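You operate a simulated robot arm through the tools that you are given. There is no shell and no other tool. Be economical: measure what you need, move in short steps, check, and stop when the job is done.

Carry out the task below with a simulated robot arm. There is one attempt and no reset: what you move stays moved.

Task
Dust the teal box, then wrap it on the turntable.
Fine: green cloth, put back; wind about two to two and a half turns; box back on the brown mat. What is to be rubbed or washed off counts as gone when no trace of it is left.

Only the result counts: the job must be done as asked and must still hold three seconds after the hand-in. Knocking over, shifting, dropping, spilling or breaking anything else fails it. Flat cloth is picked up by pressing the open fingertips on it (5 to 10 N) and closing them slowly along it; thin cloth reads only 2 to 8 mm in the jaws.

Robot
A 6-joint arm with a fingered hand, hanging from a carriage that runs on a rail from [-240.2, -1] to [7.8, 0] (x, y) and turns from -6.056 to 5.952 rad about z. Base frame: it is fixed where the carriage stands at the start and does not move with it; the origin is on the floor, on the carriage's upright axis, x ahead of it, y to its left, z up; the surface under the hand at the start is at about z = 90. Units: cm, rad, N and s.
With the tool pointing down near the work surface it reaches from about 10 to 66 cm from the robot's upright axis, wherever it stands. Its first joint turns from -2.897 to 2.897 rad. Places, roughly: brown mat [30, -40, 90]; teal box (11x8x6 cm) [60, -20, 90]; top of the turntable plate [60, 0, 90]; turntable plate [60, 0, 90]. Payload 4 kg.
The tool frame sits at the grasp point between the pads (the TCP): z along the fingers, y along the line on which they close. The tips reach 2.9 cm beyond it. Largest opening 10 cm; the body of the gripper starts 3.4 cm behind the TCP. The gripper is a hand of 5 fingers: y runs from the thumb to the fingers, the wrist lies at [-1.5, -11.4, -18.9] in the tool frame, and closing takes about 1.5 s.
Orientation is that of the tool frame in the base frame, as a unit quaternion [x, y, z, w]. With the fingers straight down and the wrist toward the robot, the tool's x, y and z point along [0, 1, 0], [1, 0, 0] and [0, 0, -1] of the base frame.

Tools
- The arm moves only by the tool send_rows. Its argument "increments" is a list of rows, each a list of 7 numbers: the closure, from 0 (fully open) to 1 (shut), then the shift along the base's x, y, z in cm, then the turn, a rotation vector about the base's x, y, z in rad. In form: [[hand, x, y, z, ax, ay, az], ...]. A call has 1 to 20 rows; each row is the pose to reach, as a shift and turn from the pose commanded when the call began. Each row takes 0.2 s and may step no farther than 5 cm and 0.15 rad from the row before; otherwise, or with a gripper value out of range, the whole call is refused. A pose out of reach is approached as far as the arm can. The call stops where the force on the tool passes 40 N (or 10 N more than at its start, if that is more) or the arm is blocked; 0.2 s more then pass. Each finger travels about 10.8 cm/s and halts on what it meets, pressing with about 32 N; the grip force reading is that of the motor and also rises with nothing between the fingers. The clock runs only during rows and for 0.2 s after the last one: add rows that repeat a pose to give the fingers time. The reply holds the time, the measured pose of the TCP, the force on the tool along the base axes, the opening and the grip force, in the units named above and with some noise, with the torque about the TCP (base axes, N m) and any sound that the robot's microphone picked up.
- Cameras (640 x 400 px; columns grow to the right, rows downward): "scene" is now at [23.23, -4.57, 178.96]; the picture's right is [-0.82, -0.57, 0.00], its down [-0.54, 0.76, -0.36] and it looks along [0.21, -0.30, -0.93] (base axes); focal length 262 px, centre (320, 200). "wrist" rides on the gripper at [6.6, -8.6, -12.1] in the tool frame; the picture's right is [-0.76, 0.31, -0.58], its down [-0.59, -0.70, 0.40] and it looks along [-0.28, 0.64, 0.71] (tool axes); focal length 247 px, centre (320, 200). There is no depth. A picture from a camera that has moved, and an enlarged one, comes with that camera's place and axes in the base frame and with its lens.
- snapshot(camera): a new picture of that camera. It takes no simulated time.
- lift_body(by): slides the trunk up (or, below 0, down) by that many cm; the arm and the scene camera ride with it, the base frame stays. It gives what a move gives, with no picture.
- base_move(legs): drives the robot by 1 to 6 legs, each [ahead, left, turn to the left] in cm, cm and rad, along the robot's own axes; the way and the turn of a leg run together, so that a leg with both is an arc; at most 150 cm and 3.142 rad a leg. The arm and the cameras ride along, it lands a little off, and it stops where it bumps. It keeps to its track: a leg is cut to what the track allows. It gives what a move gives.
- preshape(shape): the hand has 5 fingers and takes this shape, open, in about a second: jaw (thumb against the fingers, like two jaws); tri (thumb and two fingers); tip (a fingertip pinch); poke (one finger out to press); point (the index stretched); flat (the hand flat); cup (the hand cupped); fist (a fist). The gripper value then closes the fingers along that shape, each until it touches; the sizes above hold for jaw. It gives what a move gives, with no picture.
- head_to(pan, tilt): turns the head with the scene camera to pan (to the left, within 2.705 rad either way) and tilt (down, from -0.506 to 1.204), counted from straight ahead of the robot. It gives what a move gives.
- enlarge(camera, box): a new picture of the part [left, top, right, bottom] of that camera's present view, enlarged. It takes no simulated time.
- sign_off(): hands the job in; it is judged then, once.

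Work in short steps. Places have to be worked out from the pictures, the camera data and where the tool is seen: move nearer, look again, correct. Check each grasp and each placing, and mend what went wrong. You have 120 turns and 78 pictures in all, those below and enlarged ones among them. Open the gripper and draw the arm clear of the work before you hand the job in, unless the task says otherwise; then end with one line.

The tools are called after "Call:" as a command line: name --pt "numbers of a row" for each row, then --argument value for the rest, lists and objects as JSON in quotes. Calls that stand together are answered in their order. send_rows: Moves the arm, as the interface text tells. Its arguments: {"type":"object","properties":{"increments":{"type":"array","items":{"type":"array","items":{"type":"number"}}}},"required":["increments"]} The other tools are called the same way: lift_body (by) slides the trunk up or down; preshape (shape) gives the hand a shape; base_move (legs) drives the base; head_to (pan, tilt) turns the head that bears the scene camera; snapshot (camera) takes a picture; enlarge (camera, box) takes an enlarged picture of a part of a camera's view; sign_off () hands the job in.

At the start:

```text
clock: 0.0
position: [65.01, -13.85, 128.43]
tcp_rot: [0.707, 0.707, 0.0, 0.0]
force: [0.2, 0.6, -0.6]
moment: [-0.01, 0.01, 0.02]
gripper_width: 9.97
gripper_force: 0.0
shape: jaw
trunk travel left (down, up): [-52.7, 7.3]
robot x, y, heading: [-0.19, -0.01, -0.0]
head pan, tilt: [-0.958, 1.201]
```

scene: 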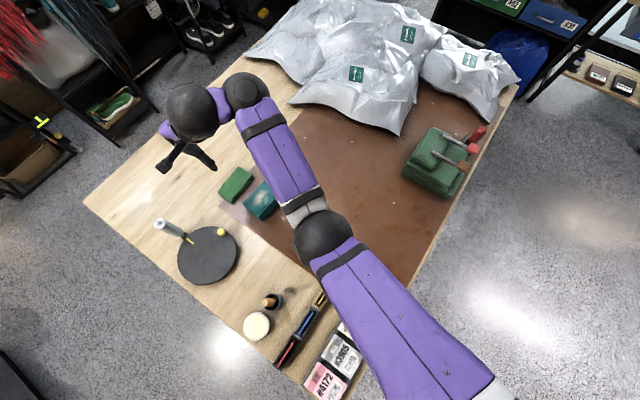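
wrist: 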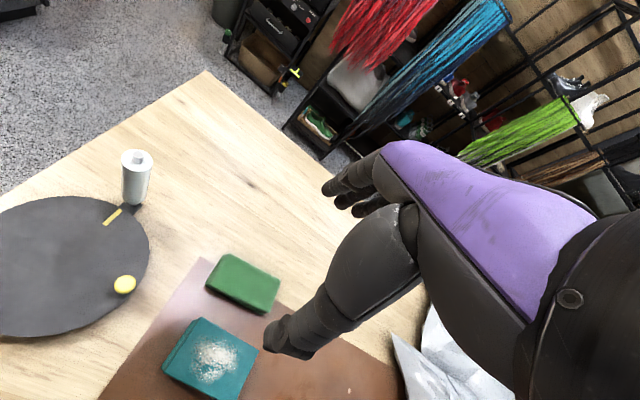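

The pictures show the turntable with a film roll, a teal box with dust and a green cloth beside it. I enlarge both for details.

Call:
enlarge --camera "scene" --box '[140, 150, 300, 290]'

Call:
enlarge --camera "wrist" --box '[0, 140, 320, 400]'

```text
2.86 times, centred on (220, 220) of scene
camera zoom: at [23.23, -4.57, 178.96], right [-0.82, -0.57, 0.0], down [-0.54, 0.76, -0.36], along [0.21, -0.3, -0.93], focal length 749 px, centre (606, 143)
```

zoom: 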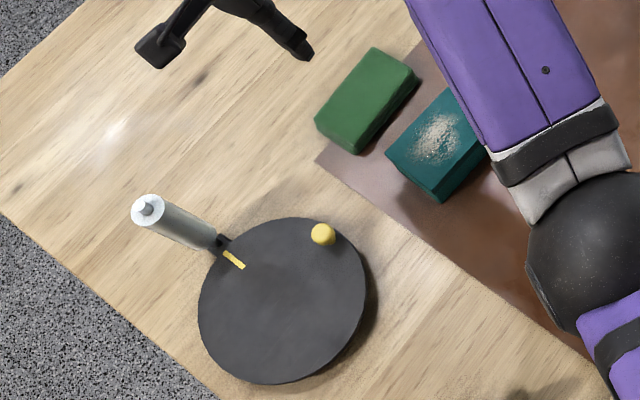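

```text
1.54 times, centred on (160, 270) of wrist
camera zoom: at [56.24, -7.35, 140.71], right [0.31, -0.76, 0.58], down [-0.7, -0.59, -0.4], along [0.64, -0.28, -0.71], focal length 380 px, centre (566, 92)
```

zoom: 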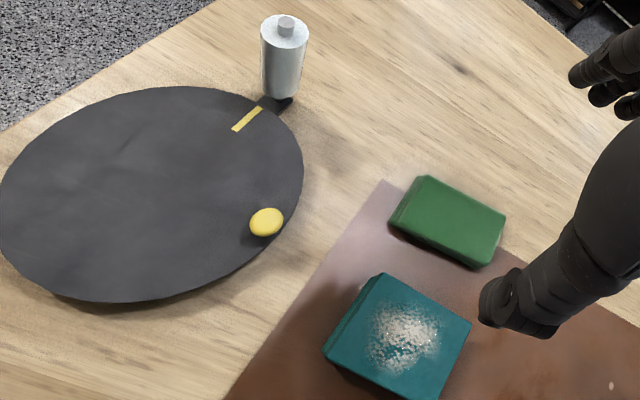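

The green cloth lies around (71,-20), which is near the edge of reach, so I drive ahead to the end of the rail first.

Call:
base_move --legs '[[7.8, 0, 0]]'

```text
clock: 1.1
position: [72.29, -13.8, 128.58]
tcp_rot: [0.708, 0.707, 0.0, 0.0]
force: [0.0, 0.6, -0.1]
moment: [0.02, 0.01, 0.01]
gripper_width: 9.98
gripper_force: 0.0
shape: jaw
trunk travel left (down, up): [-52.7, 7.3]
robot x, y, heading: [7.36, -0.05, -0.001]
head pan, tilt: [-0.958, 1.201]
```

The base now stands at x=7.4. I draw the arm back and left for a clear view of the box and cloth.

Call:
send_rows --pt "0 -4 2 0 0 0 0" --pt "0 -8 5 0 0 0 0" --pt "0 -12 9 0 0 0 0" --pt "0 -15 13 0 0 0 0" --pt "0 -18 17 0 0 0 0"

Call:
snapshot --camera "wrist"

Call:
snapshot --camera "scene"

```text
refused: row 3 steps farther than a row can; nothing moved
```

```text
73 pictures are left
camera wrist: at [63.7, -7.34, 140.72], right [0.31, -0.76, 0.58], down [-0.7, -0.59, -0.4], along [0.64, -0.28, -0.71], focal length 247 px, centre (320, 200)
```

wrist: 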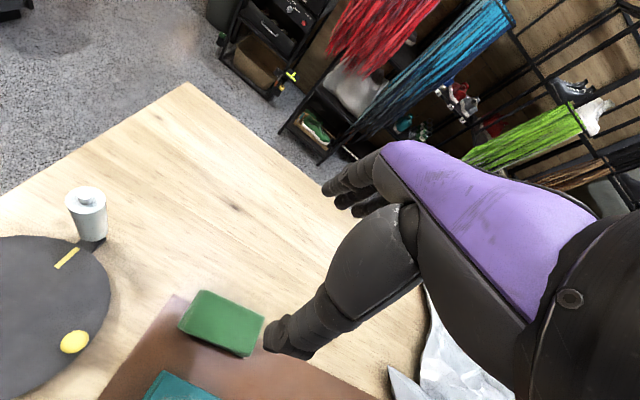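

```text
72 pictures are left
camera scene: at [30.68, -4.55, 178.95], right [-0.82, -0.57, 0.0], down [-0.54, 0.76, -0.36], along [0.21, -0.3, -0.93], focal length 262 px, centre (320, 200)
```

scene: 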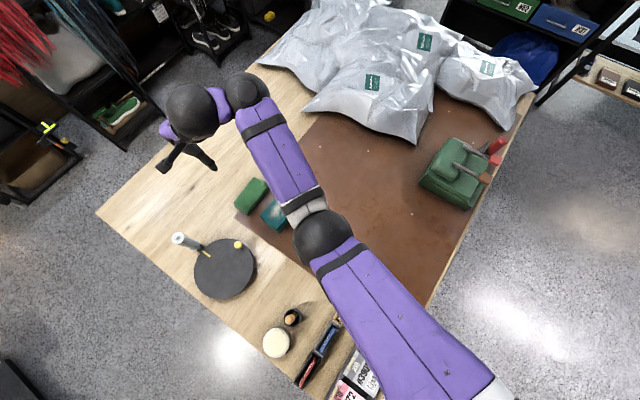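

I repeat with shorter steps.

Call:
send_rows --pt "0 -3 3 0 0 0 0" --pt "0 -6 6 0 0 0 0" --pt "0 -9 9 0 0 0 0" --pt "0 -12 12 0 0 0 0" --pt "0 -15 15 0 0 0 0" --pt "0 -18 18 0 0 0 0" --pt "0 -20 21 0 0 0 0"

Call:
enlarge --camera "scene" --box '[160, 150, 320, 310]'

Call:
snapshot --camera "wrist"

```text
clock: 2.6
position: [64.15, 1.89, 121.62]
tcp_rot: [0.715, 0.699, 0.002, 0.026]
force: [-0.3, -1.0, -0.2]
moment: [0.01, -0.01, 0.03]
gripper_width: 9.99
gripper_force: 0.0
shape: jaw
out of reach, approached as far as the arm can: row 1, 2, 3, 4, 5, 6, 7
trunk travel left (down, up): [-52.7, 7.3]
robot x, y, heading: [7.38, -0.16, 0.001]
head pan, tilt: [-0.958, 1.201]
```

```text
2.50 times, centred on (240, 230) of scene
camera zoom: at [30.68, -4.54, 178.96], right [-0.82, -0.57, 0.0], down [-0.54, 0.76, -0.36], along [0.21, -0.3, -0.93], focal length 655 px, centre (520, 125)
```

zoom: 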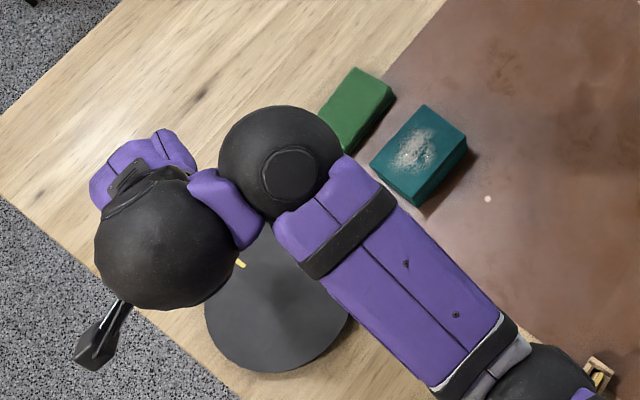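

```text
70 pictures are left
camera wrist: at [55.23, 8.96, 133.22], right [0.27, -0.74, 0.61], down [-0.7, -0.59, -0.4], along [0.66, -0.32, -0.68], focal length 247 px, centre (320, 200)
```

wrist: 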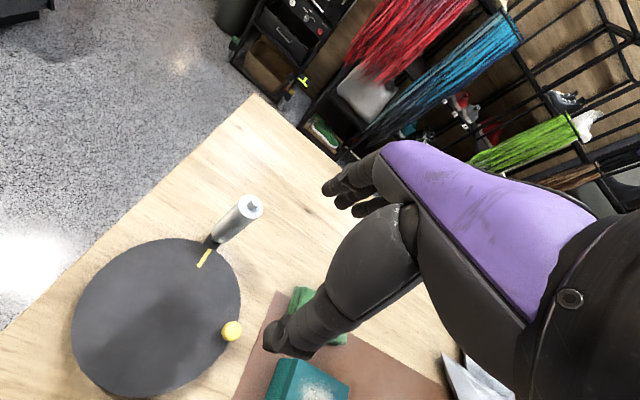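

The view shows the teal box centre near (58.6,-20.8) and green near (71,-21). The last command was out of reach, so I check with a null step where the commanded pose stands.

Call:
send_rows --pt "0 0 0 -3 0 0 0"

```text
clock: 3.0
position: [64.7, 2.62, 121.56]
tcp_rot: [0.707, 0.707, 0.013, 0.02]
force: [2.2, -0.9, -0.6]
moment: [0.03, 0.09, 0.06]
gripper_width: 9.99
gripper_force: 0.0
shape: jaw
out of reach, approached as far as the arm can: row 1
trunk travel left (down, up): [-52.7, 7.3]
robot x, y, heading: [7.26, 0.09, 0.003]
head pan, tilt: [-0.958, 1.201]
```

Still reported out of reach, probably because the hand is too high near in. I go down toward the green cloth in steps.

Call:
send_rows --pt "0 2 -2.5 -3 0 0 0" --pt "0 4 -5 -6 0 0 0" --pt "0 6 -7.5 -9 0 0 0" --pt "0 8 -10 -11 0 0 0" --pt "0 10 -13 -13 0 0 0" --pt "0 10 -13 -13 0 0 0"

```text
clock: 4.5
position: [74.61, -11.63, 105.79]
tcp_rot: [0.714, 0.699, 0.001, 0.026]
force: [-0.1, -0.6, -0.6]
moment: [-0.02, 0.0, 0.0]
gripper_width: 10.0
gripper_force: 0.1
shape: jaw
trunk travel left (down, up): [-52.7, 7.3]
robot x, y, heading: [7.38, -0.08, -0.0]
head pan, tilt: [-0.958, 1.201]
```

The commanded pose follows the arm. I align the tool and move above the green cloth, then look.

Call:
send_rows --pt "0 -1.2 -3.1 0 0.037 0.037 0.021" --pt "0 -2.4 -6.2 0 0.037 0.037 0.021" --pt "0 -3.6 -9.3 -0.8 0.037 0.037 0.021" --pt "0 -3.6 -9.3 -0.8 0.037 0.037 0.021"

Call:
snapshot --camera "wrist"

Call:
enlarge --camera "scene" --box '[160, 130, 320, 290]'

```text
clock: 5.5
position: [70.94, -20.94, 104.99]
tcp_rot: [0.707, 0.707, 0.001, -0.001]
force: [-0.5, -1.0, 0.1]
moment: [0.02, 0.01, 0.0]
gripper_width: 9.97
gripper_force: 0.0
shape: jaw
trunk travel left (down, up): [-52.7, 7.3]
robot x, y, heading: [7.3, -0.18, 0.001]
head pan, tilt: [-0.958, 1.201]
```

```text
69 pictures are left
camera wrist: at [62.29, -14.51, 117.13], right [0.31, -0.76, 0.58], down [-0.7, -0.59, -0.4], along [0.64, -0.28, -0.71], focal length 247 px, centre (320, 200)
```

wrist: 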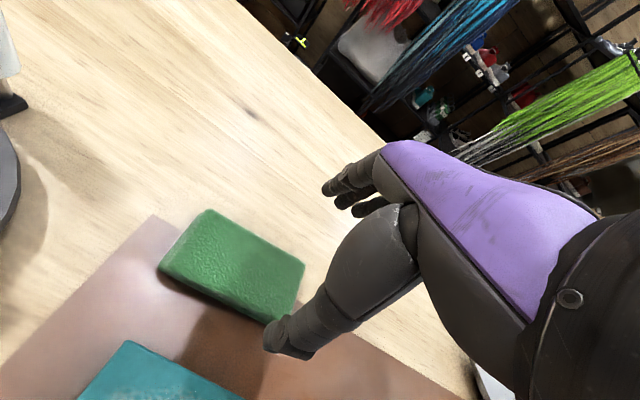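

```text
2.50 times, centred on (240, 210) of scene
camera zoom: at [30.68, -4.55, 178.96], right [-0.82, -0.57, 0.0], down [-0.54, 0.76, -0.36], along [0.21, -0.3, -0.93], focal length 655 px, centre (520, 175)
```

zoom: 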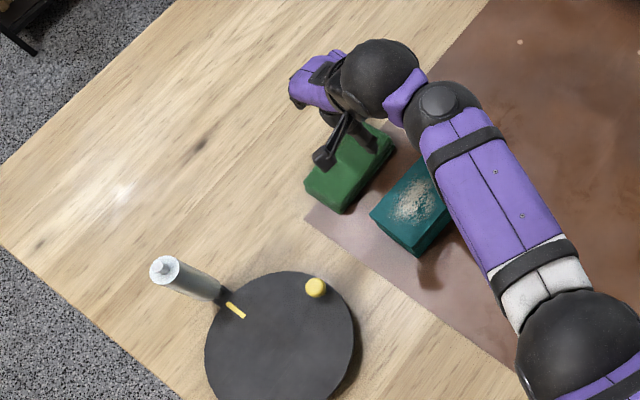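

Green pad spans x 67.5–75, y -26–-13.5, top about z 92. I descend centred on it with the tips just above the table.

Call:
send_rows --pt "0 0.4 1.2 -3 0 0 0" --pt "0 0.4 1.2 -6 0 0 0" --pt "0 0.4 1.2 -8.5 0 0 0" --pt "0 0.4 1.2 -10 0 0 0" --pt "0 0.4 1.2 -11.3 0 0 0" --pt "0 0.4 1.2 -11.3 0 0 0"

Call:
snapshot --camera "wrist"

Call:
enlarge --camera "scene" --box '[200, 140, 300, 220]'

```text
clock: 6.8
position: [69.49, -19.46, 94.86]
tcp_rot: [0.708, 0.706, 0.0, 0.0]
force: [0.9, 0.1, 0.7]
moment: [0.03, 0.01, 0.01]
gripper_width: 9.98
gripper_force: 0.0
shape: jaw
out of reach, approached as far as the arm can: row 3, 4, 5, 6
trunk travel left (down, up): [-52.7, 7.3]
robot x, y, heading: [7.55, 0.02, 0.001]
head pan, tilt: [-0.958, 1.201]
```

```text
67 pictures are left
camera wrist: at [60.84, -12.88, 106.99], right [0.3, -0.76, 0.58], down [-0.7, -0.59, -0.4], along [0.64, -0.28, -0.71], focal length 247 px, centre (320, 200)
```

wrist: 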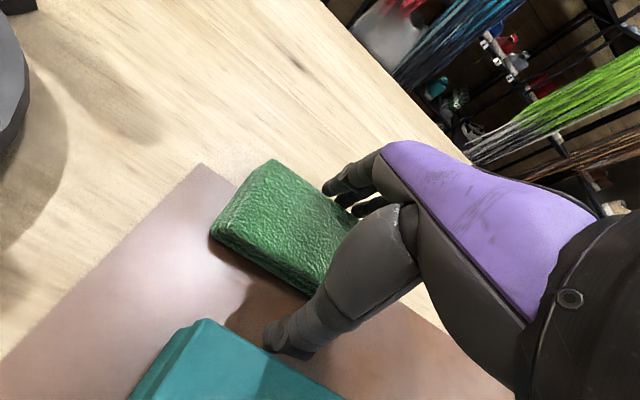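

```text
5.00 times, centred on (250, 180) of scene
camera zoom: at [30.68, -4.55, 178.96], right [-0.82, -0.57, 0.0], down [-0.54, 0.76, -0.36], along [0.21, -0.3, -0.93], focal length 1310 px, centre (670, 300)
```

zoom: 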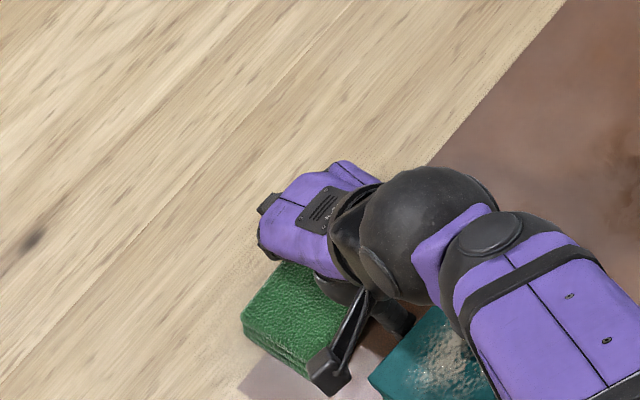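

The arm is short of reach at this height; lowering the trunk should help. I raise the hand, then lower the trunk by the same amount.

Call:
send_rows --pt "0 0 0 4 0 0 0" --pt "0 0 0 8 0 0 0" --pt "0 0 0 12 0 0 0" --pt "0 0 0 16 0 0 0"

Call:
lift_body --by -12

Call:
snapshot --camera "scene"

```text
clock: 7.8
position: [69.32, -19.29, 110.82]
tcp_rot: [0.708, 0.707, 0.001, 0.0]
force: [-0.4, -0.1, -0.6]
moment: [0.0, 0.0, 0.02]
gripper_width: 9.99
gripper_force: 0.1
shape: jaw
trunk travel left (down, up): [-52.7, 7.3]
robot x, y, heading: [7.3, -0.12, -0.003]
head pan, tilt: [-0.958, 1.201]
```

```text
clock: 9.3
position: [69.31, -19.12, 98.83]
tcp_rot: [0.708, 0.706, 0.001, 0.0]
force: [0.2, -0.3, -1.1]
moment: [-0.01, -0.01, -0.01]
gripper_width: 10.01
gripper_force: 0.0
shape: jaw
trunk travel left (down, up): [-40.7, 19.3]
robot x, y, heading: [7.72, -0.05, -0.003]
head pan, tilt: [-0.958, 1.201]
```

```text
65 pictures are left
camera scene: at [30.68, -4.55, 166.96], right [-0.82, -0.57, 0.0], down [-0.54, 0.76, -0.36], along [0.21, -0.3, -0.93], focal length 262 px, centre (320, 200)
```

scene: 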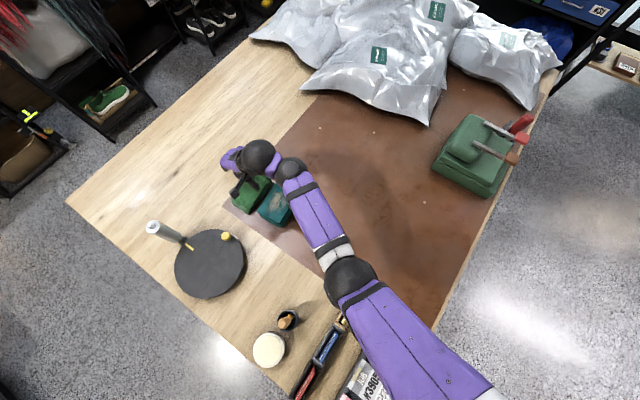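

Now I descend again onto the pad, centred at x 71.

Call:
send_rows --pt "0 1.7 -0.2 0 0 0 0" --pt "0 1.7 -0.2 -2 0 0 0" --pt "0 1.7 -0.2 -4 0 0 0" --pt "0 1.7 -0.2 -4.9 0 0 0" --pt "0 1.7 -0.2 -4.9 0 0 0"

Call:
snapshot --camera "wrist"

```text
clock: 10.3
position: [72.18, -19.92, 96.05]
tcp_rot: [0.708, 0.706, 0.009, 0.012]
force: [-3.6, 1.9, 23.4]
moment: [0.07, 1.71, -0.12]
gripper_width: 10.01
gripper_force: 0.1
shape: jaw
trunk travel left (down, up): [-40.7, 19.3]
robot x, y, heading: [7.5, -0.11, 0.002]
head pan, tilt: [-0.958, 1.201]
stopped in row 4: the force on the tool passed its limit at 46 N (the readings are from after the stop); the commanded pose is now the measured one
```

```text
64 pictures are left
camera wrist: at [63.28, -13.24, 107.92], right [0.29, -0.75, 0.59], down [-0.69, -0.59, -0.41], along [0.66, -0.29, -0.69], focal length 247 px, centre (320, 200)
```

wrist: 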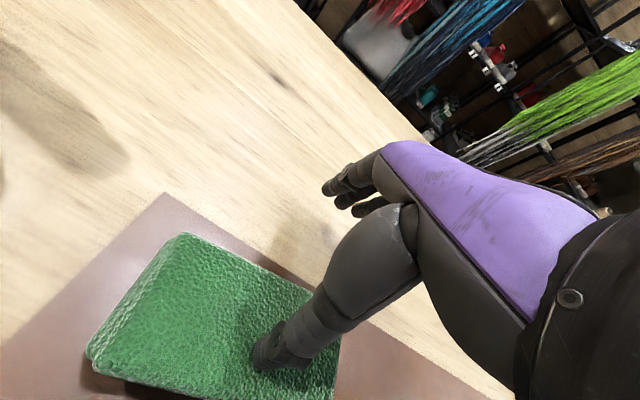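

The thumb is pressing on the pad, and the pad seems shifted. I raise straight up a little and look.

Call:
send_rows --pt "0 0 0 3 0 0 0" --pt "0 0 0 6 0 0 0" --pt "0 0 0 9 0 0 0"

Call:
enlarge --camera "scene" --box '[190, 130, 320, 250]'

Call:
snapshot --camera "wrist"

```text
clock: 11.1
position: [71.8, -19.57, 104.68]
tcp_rot: [0.707, 0.707, 0.006, 0.008]
force: [0.2, 0.1, -1.0]
moment: [0.01, -0.01, 0.02]
gripper_width: 9.98
gripper_force: 0.1
shape: jaw
trunk travel left (down, up): [-40.7, 19.3]
robot x, y, heading: [7.36, -0.08, -0.002]
head pan, tilt: [-0.958, 1.201]
```

```text
3.33 times, centred on (255, 190) of scene
camera zoom: at [30.68, -4.54, 166.95], right [-0.82, -0.57, 0.0], down [-0.54, 0.76, -0.36], along [0.21, -0.3, -0.93], focal length 874 px, centre (537, 233)
```

zoom: 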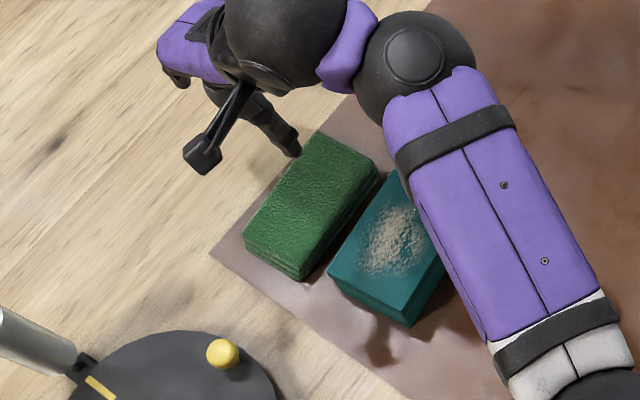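

```text
62 pictures are left
camera wrist: at [62.93, -13.05, 116.55], right [0.29, -0.76, 0.59], down [-0.7, -0.59, -0.41], along [0.65, -0.29, -0.7], focal length 247 px, centre (320, 200)
```

wrist: 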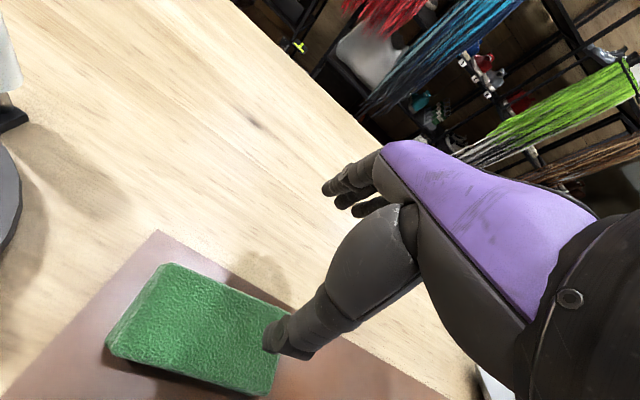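

The pad has slid to about x 63–70 (centre 66.5,-19.1), and the box is near (56,-19.5). I shift over the pad with slightly closed fingers and descend, then close.

Call:
send_rows --pt "0.08 -3 0.4 0 0 0 0" --pt "0.08 -5.4 0.4 0 0 0 0" --pt "0.08 -5.4 0.4 -3 0 0 0" --pt "0.08 -5.4 0.4 -6 0 0 0" --pt "0.08 -5.4 0.4 -8 0 0 0" --pt "0.08 -5.4 0.4 -9.5 0 0 0" --pt "0.08 -5.4 0.4 -10.6 0 0 0" --pt "0.08 -5.4 0.4 -10.6 0 0 0"

Call:
snapshot --camera "wrist"

```text
clock: 12.9
position: [66.3, -19.53, 93.95]
tcp_rot: [0.708, 0.706, 0.005, 0.008]
force: [-0.1, 0.2, 0.1]
moment: [-0.02, 0.0, -0.01]
gripper_width: 9.22
gripper_force: 0.1
shape: jaw
trunk travel left (down, up): [-40.7, 19.3]
robot x, y, heading: [7.65, 0.04, 0.001]
head pan, tilt: [-0.958, 1.201]
```

```text
61 pictures are left
camera wrist: at [57.5, -12.89, 105.89], right [0.29, -0.76, 0.59], down [-0.7, -0.59, -0.41], along [0.66, -0.29, -0.7], focal length 247 px, centre (320, 200)
```

wrist: 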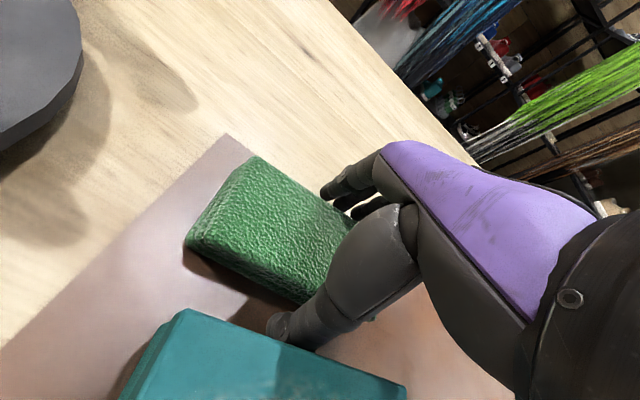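

The hand straddles the pad with no contact force. I close.

Call:
send_rows --pt "0.2 0 0 0 0 0 0" --pt "0.3 0 0 0 0 0 0" --pt "0.4 0 0 0 0 0 0" --pt "0.5 0 0 0 0 0 0" --pt "0.6 0 0 0 0 0 0" --pt "0.6 0 0 0 0 0 0" --pt "0.6 0 0 0 0 0 0" --pt "0.6 0 0 0 0 0 0"

```text
clock: 14.7
position: [66.4, -19.5, 93.9]
tcp_rot: [0.708, 0.706, 0.006, 0.009]
force: [0.2, -1.1, 1.3]
moment: [-0.05, 0.07, 0.05]
gripper_width: 6.41
gripper_force: 31.8
shape: jaw
trunk travel left (down, up): [-40.7, 19.3]
robot x, y, heading: [7.37, -0.11, 0.001]
head pan, tilt: [-0.958, 1.201]
```

The pad is gripped at 6.4 cm. I lift it 9 cm and look.

Call:
send_rows --pt "0.7 0 0 3 0 0 0" --pt "0.7 0 0 6 0 0 0" --pt "0.7 0 0 9 0 0 0" --pt "0.7 0 0 9 0 0 0"

Call:
snapshot --camera "wrist"

Call:
enlarge --camera "scene" --box '[190, 130, 320, 250]'

```text
clock: 15.7
position: [66.36, -19.24, 102.97]
tcp_rot: [0.707, 0.707, 0.006, 0.008]
force: [-0.1, 0.2, -0.2]
moment: [0.0, 0.02, 0.0]
gripper_width: 6.39
gripper_force: 32.0
shape: jaw
trunk travel left (down, up): [-40.7, 19.3]
robot x, y, heading: [7.19, 0.05, 0.002]
head pan, tilt: [-0.958, 1.201]
```

```text
60 pictures are left
camera wrist: at [57.53, -12.74, 114.93], right [0.29, -0.76, 0.59], down [-0.7, -0.59, -0.41], along [0.65, -0.29, -0.7], focal length 247 px, centre (320, 200)
```

wrist: 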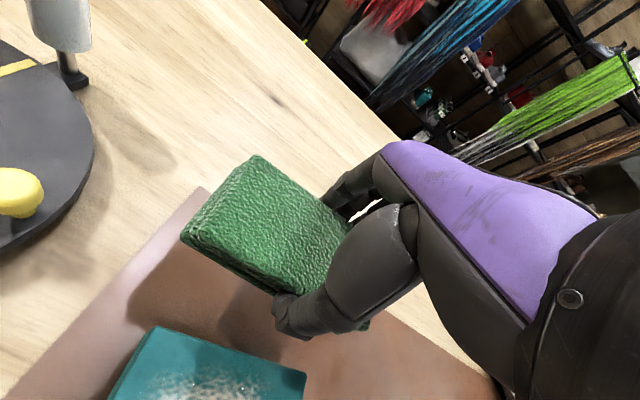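

```text
3.33 times, centred on (255, 190) of scene
camera zoom: at [30.68, -4.54, 166.96], right [-0.82, -0.57, 0.0], down [-0.54, 0.76, -0.36], along [0.21, -0.3, -0.93], focal length 874 px, centre (537, 233)
```

zoom: 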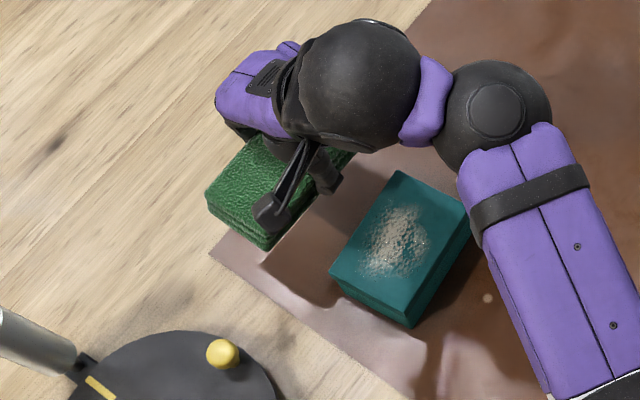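

The pad is held, its bottom about 4 cm below the TCP; the box top (z 96) is centred at (56,-20) with dust on it. I move over it and lower until contact.

Call:
send_rows --pt "0.7 -4 -0.3 0 0 0 0" --pt "0.7 -8 -0.5 0 0 0 0" --pt "0.7 -10.4 -0.7 0 0 0 0" --pt "0.7 -10.4 -0.7 -1.5 0 0 0" --pt "0.7 -10.4 -0.7 -2.5 0 0 0" --pt "0.7 -10.4 -0.7 -3 0 0 0" --pt "0.7 -10.4 -0.7 -3.2 0 0 0"

```text
clock: 17.3
position: [56.09, -20.12, 99.94]
tcp_rot: [0.708, 0.706, 0.006, 0.009]
force: [-1.9, 0.6, 9.8]
moment: [-0.03, 0.41, 0.01]
gripper_width: 6.34
gripper_force: 32.1
shape: jaw
out of reach, approached as far as the arm can: row 3
trunk travel left (down, up): [-40.7, 19.3]
robot x, y, heading: [7.54, -0.42, 0.0]
head pan, tilt: [-0.958, 1.201]
```

Contact at about 10 N. I rub along and across the top in small strokes.

Call:
send_rows --pt "0.7 0 1.5 0 0 0 0" --pt "0.7 0 3 0 0 0 0" --pt "0.7 0 1.5 0 0 0 0" --pt "0.7 0 0 0 0 0 0" --pt "0.7 0 -1.5 0 0 0 0" --pt "0.7 0 -3 0 0 0 0" --pt "0.7 0 -1.5 0 0 0 0" --pt "0.7 0 0 0 0 0 0" --pt "0.7 1 1 0 0 0 0" --pt "0.7 2 2 0 0 0 0" --pt "0.7 2 0 0 0 0 0" --pt "0.7 2 -2 0 0 0 0" --pt "0.7 0 -2 0 0 0 0" --pt "0.7 -2 -2 0 0 0 0" --pt "0.7 -2 0 0 0 0 0" --pt "0.7 -2 2 0 0 0 0" --pt "0.7 0 2 0 0 0 0" --pt "0.7 0 0 0 0 0 0"

```text
clock: 21.1
position: [56.22, -19.85, 99.71]
tcp_rot: [0.707, 0.707, 0.006, 0.008]
force: [0.9, 2.2, 18.0]
moment: [0.09, 0.51, -0.06]
gripper_width: 6.35
gripper_force: 32.2
shape: jaw
trunk travel left (down, up): [-40.7, 19.3]
robot x, y, heading: [7.5, 0.19, 0.003]
head pan, tilt: [-0.958, 1.201]
```

I raise the pad and move it back toward its place to see the box top.

Call:
send_rows --pt "0.7 0 0 3 0 0 0" --pt "0.7 4 0 5 0 0 0" --pt "0.7 8 0 5 0 0 0" --pt "0.7 12 0 5 0 0 0"

Call:
enlarge --camera "scene" --box '[220, 150, 300, 230]'

Call:
snapshot --camera "wrist"

```text
clock: 22.1
position: [68.3, -20.08, 104.76]
tcp_rot: [0.708, 0.707, 0.006, 0.008]
force: [-1.4, 0.5, -0.5]
moment: [-0.05, -0.01, 0.02]
gripper_width: 6.28
gripper_force: 31.6
shape: jaw
trunk travel left (down, up): [-40.7, 19.3]
robot x, y, heading: [7.72, 0.08, -0.003]
head pan, tilt: [-0.958, 1.201]
```

```text
5.00 times, centred on (260, 190) of scene
camera zoom: at [30.68, -4.54, 166.95], right [-0.82, -0.57, 0.0], down [-0.54, 0.76, -0.36], along [0.21, -0.3, -0.93], focal length 1310 px, centre (620, 250)
```

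zoom: 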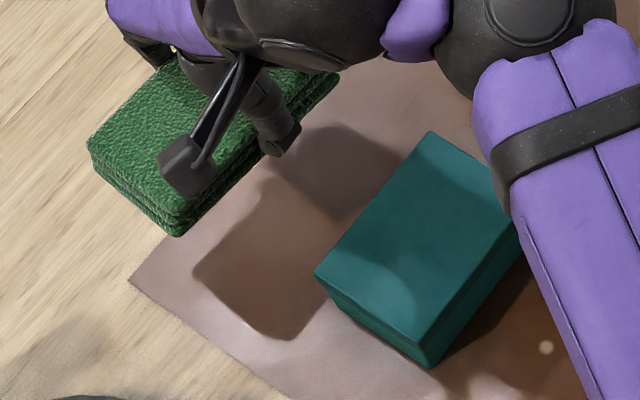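

```text
57 pictures are left
camera wrist: at [59.36, -13.45, 116.78], right [0.29, -0.76, 0.59], down [-0.7, -0.59, -0.41], along [0.65, -0.29, -0.7], focal length 247 px, centre (320, 200)
```

wrist: 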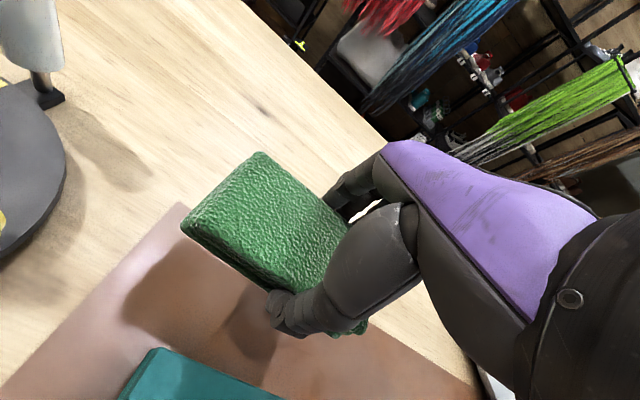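

The top is clean. I set the pad back at its original place (about 71,-19.5).

Call:
send_rows --pt "0.7 2.6 0.3 -3 0 0 0" --pt "0.7 2.6 0.3 -6 0 0 0" --pt "0.7 2.6 0.3 -8.5 0 0 0" --pt "0.7 2.6 0.3 -10 0 0 0" --pt "0.7 2.6 0.3 -10.7 0 0 0" --pt "0.7 2.6 0.3 -10.7 0 0 0"

```text
clock: 23.5
position: [70.57, -19.64, 94.08]
tcp_rot: [0.707, 0.707, 0.005, 0.008]
force: [-0.2, -1.0, -1.0]
moment: [-0.03, 0.01, 0.04]
gripper_width: 6.31
gripper_force: 32.3
shape: jaw
trunk travel left (down, up): [-40.7, 19.3]
robot x, y, heading: [7.66, 0.3, 0.005]
head pan, tilt: [-0.958, 1.201]
```

I open a little at a time and then rise.

Call:
send_rows --pt "0.5 0 0 -0.1 0 0 0" --pt "0.3 0 0 -0.1 0 0 0" --pt "0.1 0 0 -0.1 0 0 0" --pt "0 0 0 -0.1 0 0 0" --pt "0 0 0 -0.1 0 0 0" --pt "0 0 0 -0.1 0 0 0" --pt "0 0 0 2 0 0 0" --pt "0 0 0 5 0 0 0" --pt "0 0 0 9 0 0 0" --pt "0 0 0 13 0 0 0" --pt "0 -4 0 15 0 0 0" --pt "0 -8 0 16 0 0 0"

Call:
enlarge --camera "scene" --box '[140, 150, 320, 310]'

Call:
snapshot --camera "wrist"

```text
clock: 26.1
position: [63.61, -19.97, 108.7]
tcp_rot: [0.709, 0.706, 0.006, 0.01]
force: [-0.6, -0.2, -0.2]
moment: [-0.01, 0.0, 0.01]
gripper_width: 10.01
gripper_force: 0.1
shape: jaw
out of reach, approached as far as the arm can: row 12
trunk travel left (down, up): [-40.7, 19.3]
robot x, y, heading: [7.48, -0.15, 0.002]
head pan, tilt: [-0.958, 1.201]
```

```text
2.50 times, centred on (230, 230) of scene
camera zoom: at [30.67, -4.54, 166.95], right [-0.82, -0.57, 0.0], down [-0.54, 0.76, -0.36], along [0.21, -0.3, -0.93], focal length 655 px, centre (545, 125)
```

zoom: 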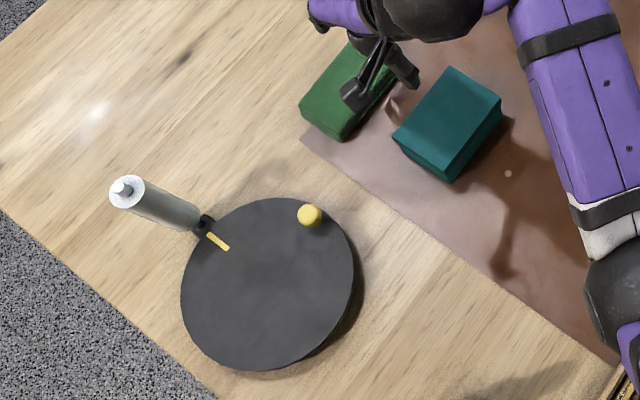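

```text
55 pictures are left
camera wrist: at [54.84, -13.24, 120.6], right [0.29, -0.76, 0.59], down [-0.7, -0.59, -0.41], along [0.66, -0.29, -0.7], focal length 247 px, centre (320, 200)
```

wrist: 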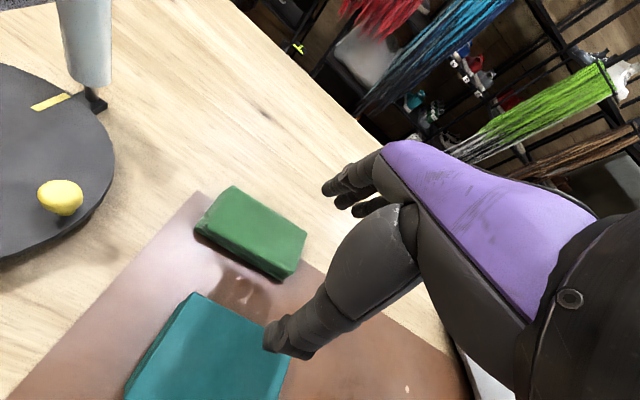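

The cloth is back in place. The box is now centred near (56.5,-21.7), yaw about 0. I raise the trunk a bit for working closer in, then go above the box.

Call:
lift_body --by 7

Call:
send_rows --pt "0 -3.5 -0.8 -1 0 0 0" --pt "0 -7.1 -1.7 -4 0 0 0" --pt "0 -7.1 -1.7 -8 0 0 0" --pt "0 -7.1 -1.7 -11 0 0 0" --pt "0 -7.1 -1.7 -11 0 0 0"

Call:
snapshot --camera "wrist"

Call:
enlarge --camera "scene" --box '[200, 130, 320, 240]'

```text
clock: 27.1
position: [63.69, -19.87, 115.74]
tcp_rot: [0.707, 0.707, 0.007, 0.01]
force: [-0.4, 0.1, 0.1]
moment: [0.0, -0.03, -0.01]
gripper_width: 9.98
gripper_force: 0.1
shape: jaw
trunk travel left (down, up): [-47.7, 12.3]
robot x, y, heading: [7.3, 0.06, 0.0]
head pan, tilt: [-0.958, 1.201]
```

```text
clock: 28.3
position: [56.66, -21.47, 104.75]
tcp_rot: [0.708, 0.706, 0.006, 0.01]
force: [-0.1, 0.0, -1.1]
moment: [-0.03, 0.0, 0.01]
gripper_width: 10.0
gripper_force: 0.1
shape: jaw
out of reach, approached as far as the arm can: row 1, 2
trunk travel left (down, up): [-47.7, 12.3]
robot x, y, heading: [7.21, 0.18, 0.002]
head pan, tilt: [-0.958, 1.201]
```

```text
54 pictures are left
camera wrist: at [47.89, -14.89, 116.63], right [0.29, -0.75, 0.59], down [-0.7, -0.59, -0.41], along [0.66, -0.29, -0.7], focal length 247 px, centre (320, 200)
```

wrist: 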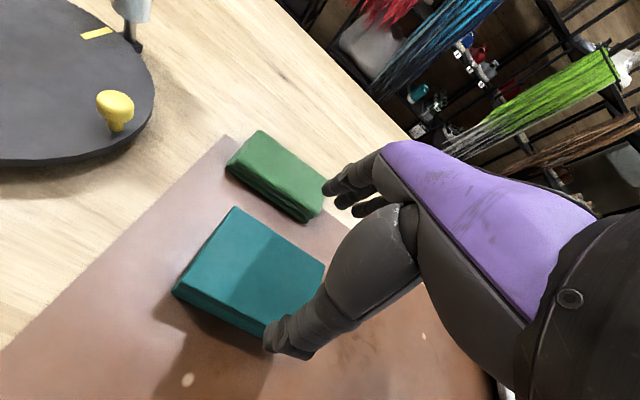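

```text
3.64 times, centred on (260, 185) of scene
camera zoom: at [30.68, -4.54, 173.95], right [-0.82, -0.57, 0.0], down [-0.54, 0.76, -0.36], along [0.21, -0.3, -0.93], focal length 953 px, centre (538, 254)
```

zoom: 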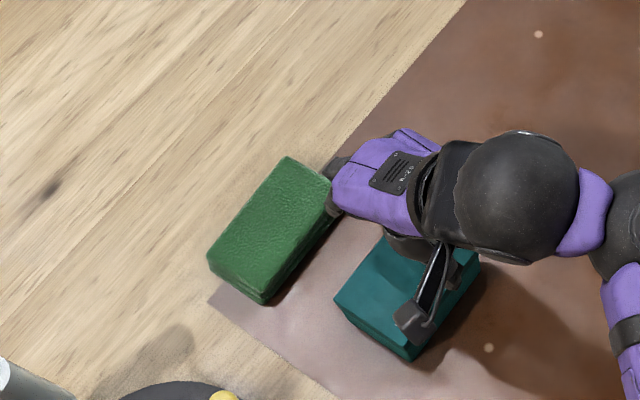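

The knob is a mushroom on a stem. The box centre is about (56.1,-21.4); I descend around it.

Call:
send_rows --pt "0 -0.5 0 -3 0 0 0" --pt "0 -0.5 0 -6 0 0 0" --pt "0 -0.5 0 -8 0 0 0" --pt "0 -0.5 0 -9.5 0 0 0" --pt "0 -0.5 0 -10.6 0 0 0" --pt "0 -0.5 0 -10.6 0 0 0"

Call:
snapshot --camera "wrist"

```text
clock: 29.7
position: [56.33, -21.55, 94.32]
tcp_rot: [0.707, 0.707, 0.007, 0.012]
force: [3.9, 0.1, 11.2]
moment: [-0.01, -0.34, 0.02]
gripper_width: 9.98
gripper_force: 0.1
shape: jaw
trunk travel left (down, up): [-47.7, 12.3]
robot x, y, heading: [7.11, -0.28, -0.003]
head pan, tilt: [-0.958, 1.201]
```

```text
52 pictures are left
camera wrist: at [47.44, -14.95, 106.16], right [0.29, -0.75, 0.59], down [-0.69, -0.59, -0.41], along [0.66, -0.29, -0.69], focal length 247 px, centre (320, 200)
```

wrist: 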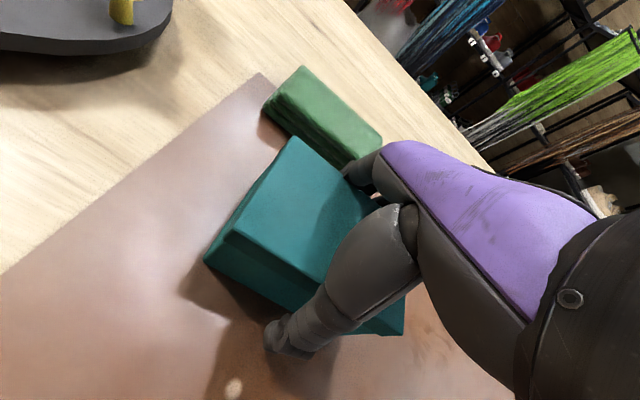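

A light upward contact on the finger side, probably the palm at the box's edge. I rise 0.6 cm and close.

Call:
send_rows --pt "0 0 0 0.7 0 0 0" --pt "0.1 0 0 0.7 0 0 0" --pt "0.2 0 0 0.7 0 0 0" --pt "0.3 0 0 0.7 0 0 0" --pt "0.4 0 0 0.7 0 0 0" --pt "0.5 0 0 0.7 0 0 0" --pt "0.5 0 0 0.7 0 0 0" --pt "0.5 0 0 0.7 0 0 0"

```text
clock: 31.5
position: [56.21, -21.54, 94.87]
tcp_rot: [0.708, 0.706, 0.006, 0.009]
force: [0.3, -0.5, 0.3]
moment: [-0.08, 0.08, 0.04]
gripper_width: 7.11
gripper_force: 31.8
shape: jaw
trunk travel left (down, up): [-47.7, 12.3]
robot x, y, heading: [7.5, 0.02, -0.002]
head pan, tilt: [-0.958, 1.201]
```

Gripped at 7.1 cm. I lift 7.5 cm and carry it over toward the turntable.

Call:
send_rows --pt "0.6 0 0 3 0 0 0" --pt "0.6 0 0 6 0 0 0" --pt "0.6 0 0 8 0 0 0" --pt "0.6 0 4 8 0 0 0" --pt "0.6 0 8 8 0 0 0" --pt "0.6 0 12 8 0 0 0" --pt "0.6 1 16 8 0 0 0" --pt "0.6 3 20 8 0 0 0" --pt "0.6 5 24 8 0 0 0" --pt "0.6 6 26.4 8 0 0 0" --pt "0.6 6 26.4 8 0 0 0"

Call:
snapshot --camera "wrist"

Call:
enlarge --camera "scene" --box '[130, 140, 310, 310]'

```text
clock: 33.9
position: [62.05, 4.99, 102.77]
tcp_rot: [0.708, 0.706, 0.006, 0.01]
force: [-0.3, 0.5, -1.7]
moment: [0.01, -0.02, -0.01]
gripper_width: 7.05
gripper_force: 32.2
shape: jaw
trunk travel left (down, up): [-47.7, 12.3]
robot x, y, heading: [7.34, -0.19, -0.0]
head pan, tilt: [-0.958, 1.201]
```

```text
51 pictures are left
camera wrist: at [53.19, 11.54, 114.76], right [0.29, -0.76, 0.59], down [-0.7, -0.59, -0.41], along [0.66, -0.29, -0.7], focal length 247 px, centre (320, 200)
```

wrist: 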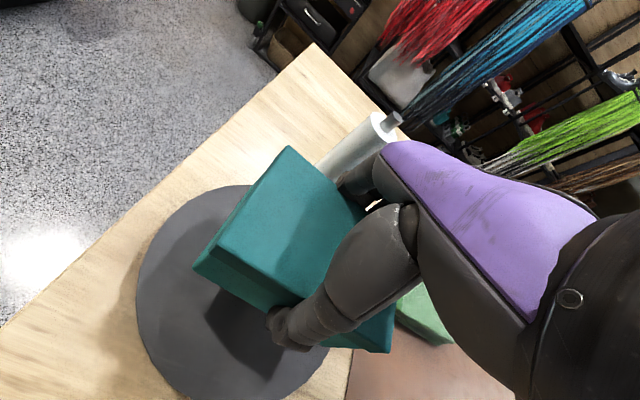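

```text
2.35 times, centred on (220, 225) of scene
camera zoom: at [30.67, -4.53, 173.95], right [-0.82, -0.57, 0.0], down [-0.54, 0.76, -0.36], along [0.21, -0.3, -0.93], focal length 617 px, centre (555, 141)
```

zoom: 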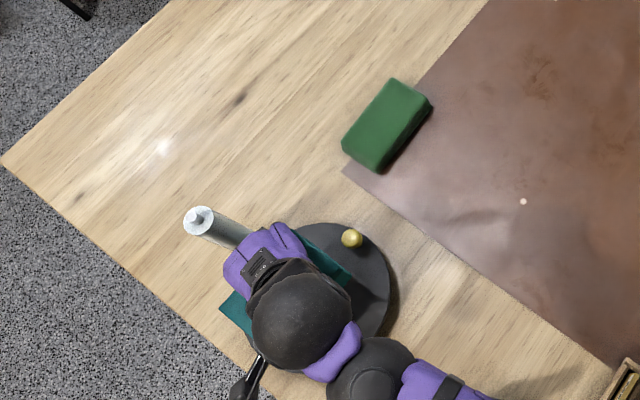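

The box hangs centred over the plate (plate centre ≈ (62.2,4.8), top ≈ 92). I lower it until contact.

Call:
send_rows --pt "0.6 0.4 -0.1 -2 0 0 0" --pt "0.6 0.4 -0.1 -4 0 0 0" --pt "0.6 0.4 -0.1 -5 0 0 0" --pt "0.6 0.4 -0.1 -5.5 0 0 0"

```text
clock: 34.9
position: [62.82, 4.76, 97.61]
tcp_rot: [0.708, 0.706, 0.009, 0.012]
force: [-7.6, 1.6, 27.3]
moment: [-0.11, 1.7, 0.02]
gripper_width: 7.05
gripper_force: 32.5
shape: jaw
trunk travel left (down, up): [-47.7, 12.3]
robot x, y, heading: [7.57, -0.05, -0.001]
head pan, tilt: [-0.958, 1.201]
```

Contact with the plate. I ease up 0.2 cm and open.

Call:
send_rows --pt "0.6 -0.3 0 0.2 0 0 0" --pt "0.45 -0.3 0 0.2 0 0 0" --pt "0.3 -0.3 0 0.2 0 0 0" --pt "0.15 -0.3 0 0.2 0 0 0" --pt "0 -0.3 0 0.2 0 0 0" --pt "0 -0.3 0 0.2 0 0 0" --pt "0 -0.3 0 2 0 0 0" --pt "0 -0.3 0 5 0 0 0" --pt "0 -0.3 0 9 0 0 0" --pt "0 -0.3 0 12 0 0 0"

Call:
snapshot --camera "wrist"

```text
clock: 37.1
position: [62.34, 4.77, 109.32]
tcp_rot: [0.708, 0.706, 0.007, 0.01]
force: [-0.6, -0.6, -0.5]
moment: [-0.01, -0.02, 0.0]
gripper_width: 10.0
gripper_force: 0.0
shape: jaw
trunk travel left (down, up): [-47.7, 12.3]
robot x, y, heading: [7.59, 0.15, 0.002]
head pan, tilt: [-0.958, 1.201]
```

```text
49 pictures are left
camera wrist: at [53.45, 11.36, 121.27], right [0.29, -0.75, 0.59], down [-0.69, -0.59, -0.41], along [0.66, -0.29, -0.7], focal length 247 px, centre (320, 200)
```

wrist: 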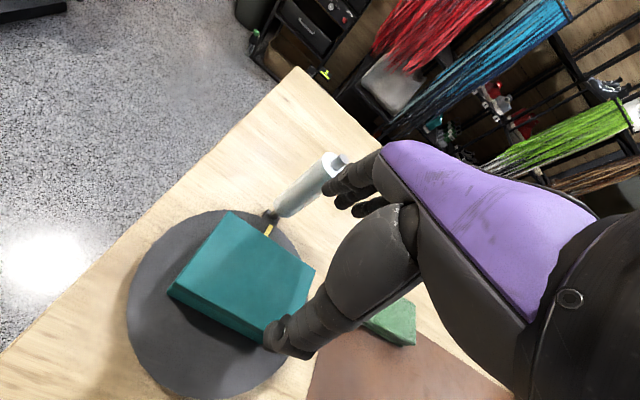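

The box sits on the plate. I go to the knob's side and take the poking shape.

Call:
send_rows --pt "0 0 -4 0.5 0 0 0" --pt "0 0 -8 0.5 0 0 0" --pt "0 0 -12 0.5 0 0 0" --pt "0 0 -16 0.5 0 0 0"

Call:
preshape --shape "poke"

Call:
snapshot --camera "wrist"

Call:
enlarge --camera "scene" --box '[130, 140, 310, 310]'

```text
clock: 38.1
position: [62.32, -11.14, 109.64]
tcp_rot: [0.708, 0.706, 0.006, 0.009]
force: [0.3, 0.4, -0.2]
moment: [-0.06, -0.04, 0.01]
gripper_width: 9.98
gripper_force: 0.0
shape: jaw
trunk travel left (down, up): [-47.7, 12.3]
robot x, y, heading: [7.44, -0.24, 0.003]
head pan, tilt: [-0.958, 1.201]
```

```text
clock: 39.0
position: [62.37, -11.15, 109.8]
tcp_rot: [0.708, 0.706, 0.006, 0.01]
force: [-0.7, -0.2, -0.2]
moment: [0.01, 0.0, -0.01]
gripper_width: 0.01
gripper_force: 0.2
shape: poke
trunk travel left (down, up): [-47.7, 12.3]
robot x, y, heading: [7.26, 0.05, -0.001]
head pan, tilt: [-0.958, 1.201]
```

```text
48 pictures are left
camera wrist: at [53.51, -4.6, 121.68], right [0.29, -0.76, 0.59], down [-0.7, -0.59, -0.41], along [0.66, -0.29, -0.7], focal length 247 px, centre (320, 200)
```

wrist: 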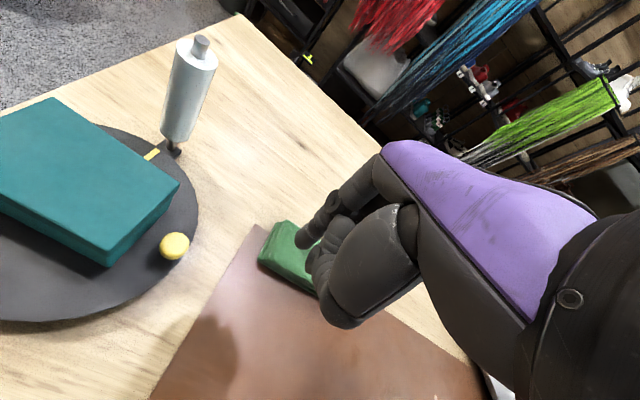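

```text
2.35 times, centred on (220, 225) of scene
camera zoom: at [30.68, -4.54, 173.96], right [-0.82, -0.57, 0.0], down [-0.54, 0.76, -0.36], along [0.21, -0.3, -0.93], focal length 617 px, centre (555, 141)
```

zoom: 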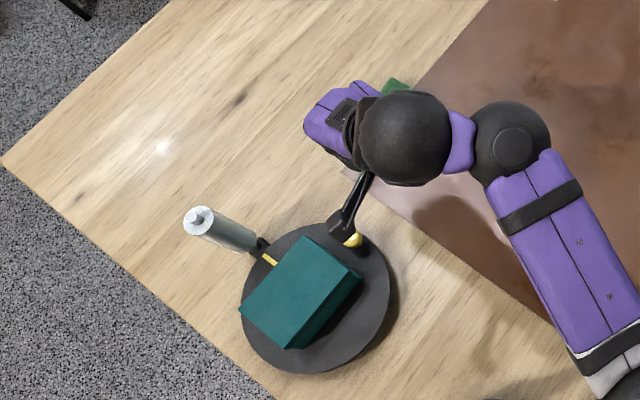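

The knob head is at about (62,-3.6,95), radius 8.3 from the centre. I calibrate the fingertip by lowering it gently to the free mat near (60,-17).

Call:
send_rows --pt "0 -1 -3 -3 0 0 0" --pt "0 -2.3 -6 -6 0 0 0" --pt "0 -2.3 -6 -9 0 0 0" --pt "0 -2.3 -6 -11.5 0 0 0" --pt "0 -2.3 -6 -13 0 0 0" --pt "0 -2.3 -6 -13 0 0 0"

Call:
snapshot --camera "wrist"

```text
clock: 40.4
position: [60.11, -17.31, 96.63]
tcp_rot: [0.708, 0.707, 0.007, 0.009]
force: [-1.1, 0.2, 0.5]
moment: [-0.03, 0.01, 0.02]
gripper_width: 0.0
gripper_force: 0.1
shape: poke
trunk travel left (down, up): [-47.7, 12.3]
robot x, y, heading: [7.4, 0.0, -0.003]
head pan, tilt: [-0.958, 1.201]
```

```text
46 pictures are left
camera wrist: at [51.21, -10.66, 108.46], right [0.29, -0.75, 0.59], down [-0.7, -0.59, -0.41], along [0.66, -0.29, -0.7], focal length 247 px, centre (320, 200)
```

wrist: 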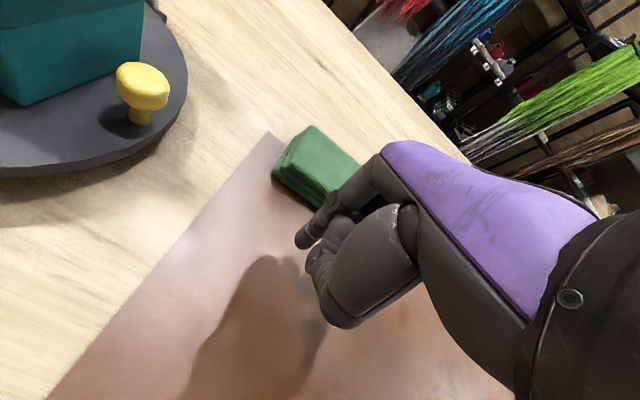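

No contact yet; continue down in small steps.

Call:
send_rows --pt "0 0 0 -0.7 0 0 0" --pt "0 0 0 -1.4 0 0 0" --pt "0 0 0 -2.1 0 0 0" --pt "0 0 0 -2.8 0 0 0" --pt "0 0 0 -2.8 0 0 0"

Call:
enlarge --camera "wrist" --box '[200, 150, 440, 350]'

```text
clock: 41.6
position: [59.99, -17.22, 93.85]
tcp_rot: [0.708, 0.706, 0.006, 0.01]
force: [0.5, -0.6, 0.9]
moment: [-0.02, -0.02, -0.01]
gripper_width: 0.0
gripper_force: 0.0
shape: poke
trunk travel left (down, up): [-47.7, 12.3]
robot x, y, heading: [7.59, 0.04, -0.001]
head pan, tilt: [-0.958, 1.201]
```

```text
2.00 times, centred on (320, 250) of wrist
camera zoom: at [51.15, -10.64, 105.81], right [0.29, -0.75, 0.59], down [-0.7, -0.59, -0.41], along [0.66, -0.29, -0.7], focal length 494 px, centre (320, 100)
```

zoom: 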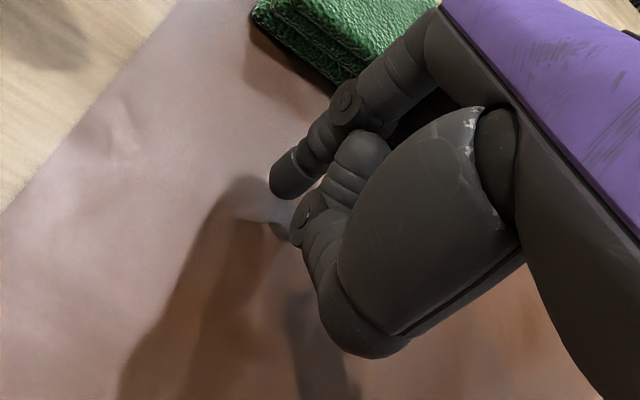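

Still free; the shadow is nearly meeting the tip. Another 1.5 cm.

Call:
send_rows --pt "0 0 0 -0.4 0 0 0" --pt "0 0 0 -0.8 0 0 0" --pt "0 0 0 -1.1 0 0 0" --pt "0 0 0 -1.4 0 0 0"

```text
clock: 42.6
position: [60.17, -17.34, 93.01]
tcp_rot: [0.708, 0.706, 0.008, 0.013]
force: [-2.5, 5.7, 22.2]
moment: [-0.18, 0.1, -0.07]
gripper_width: 0.0
gripper_force: 0.1
shape: poke
trunk travel left (down, up): [-47.7, 12.3]
robot x, y, heading: [7.5, -0.2, -0.002]
head pan, tilt: [-0.958, 1.201]
```

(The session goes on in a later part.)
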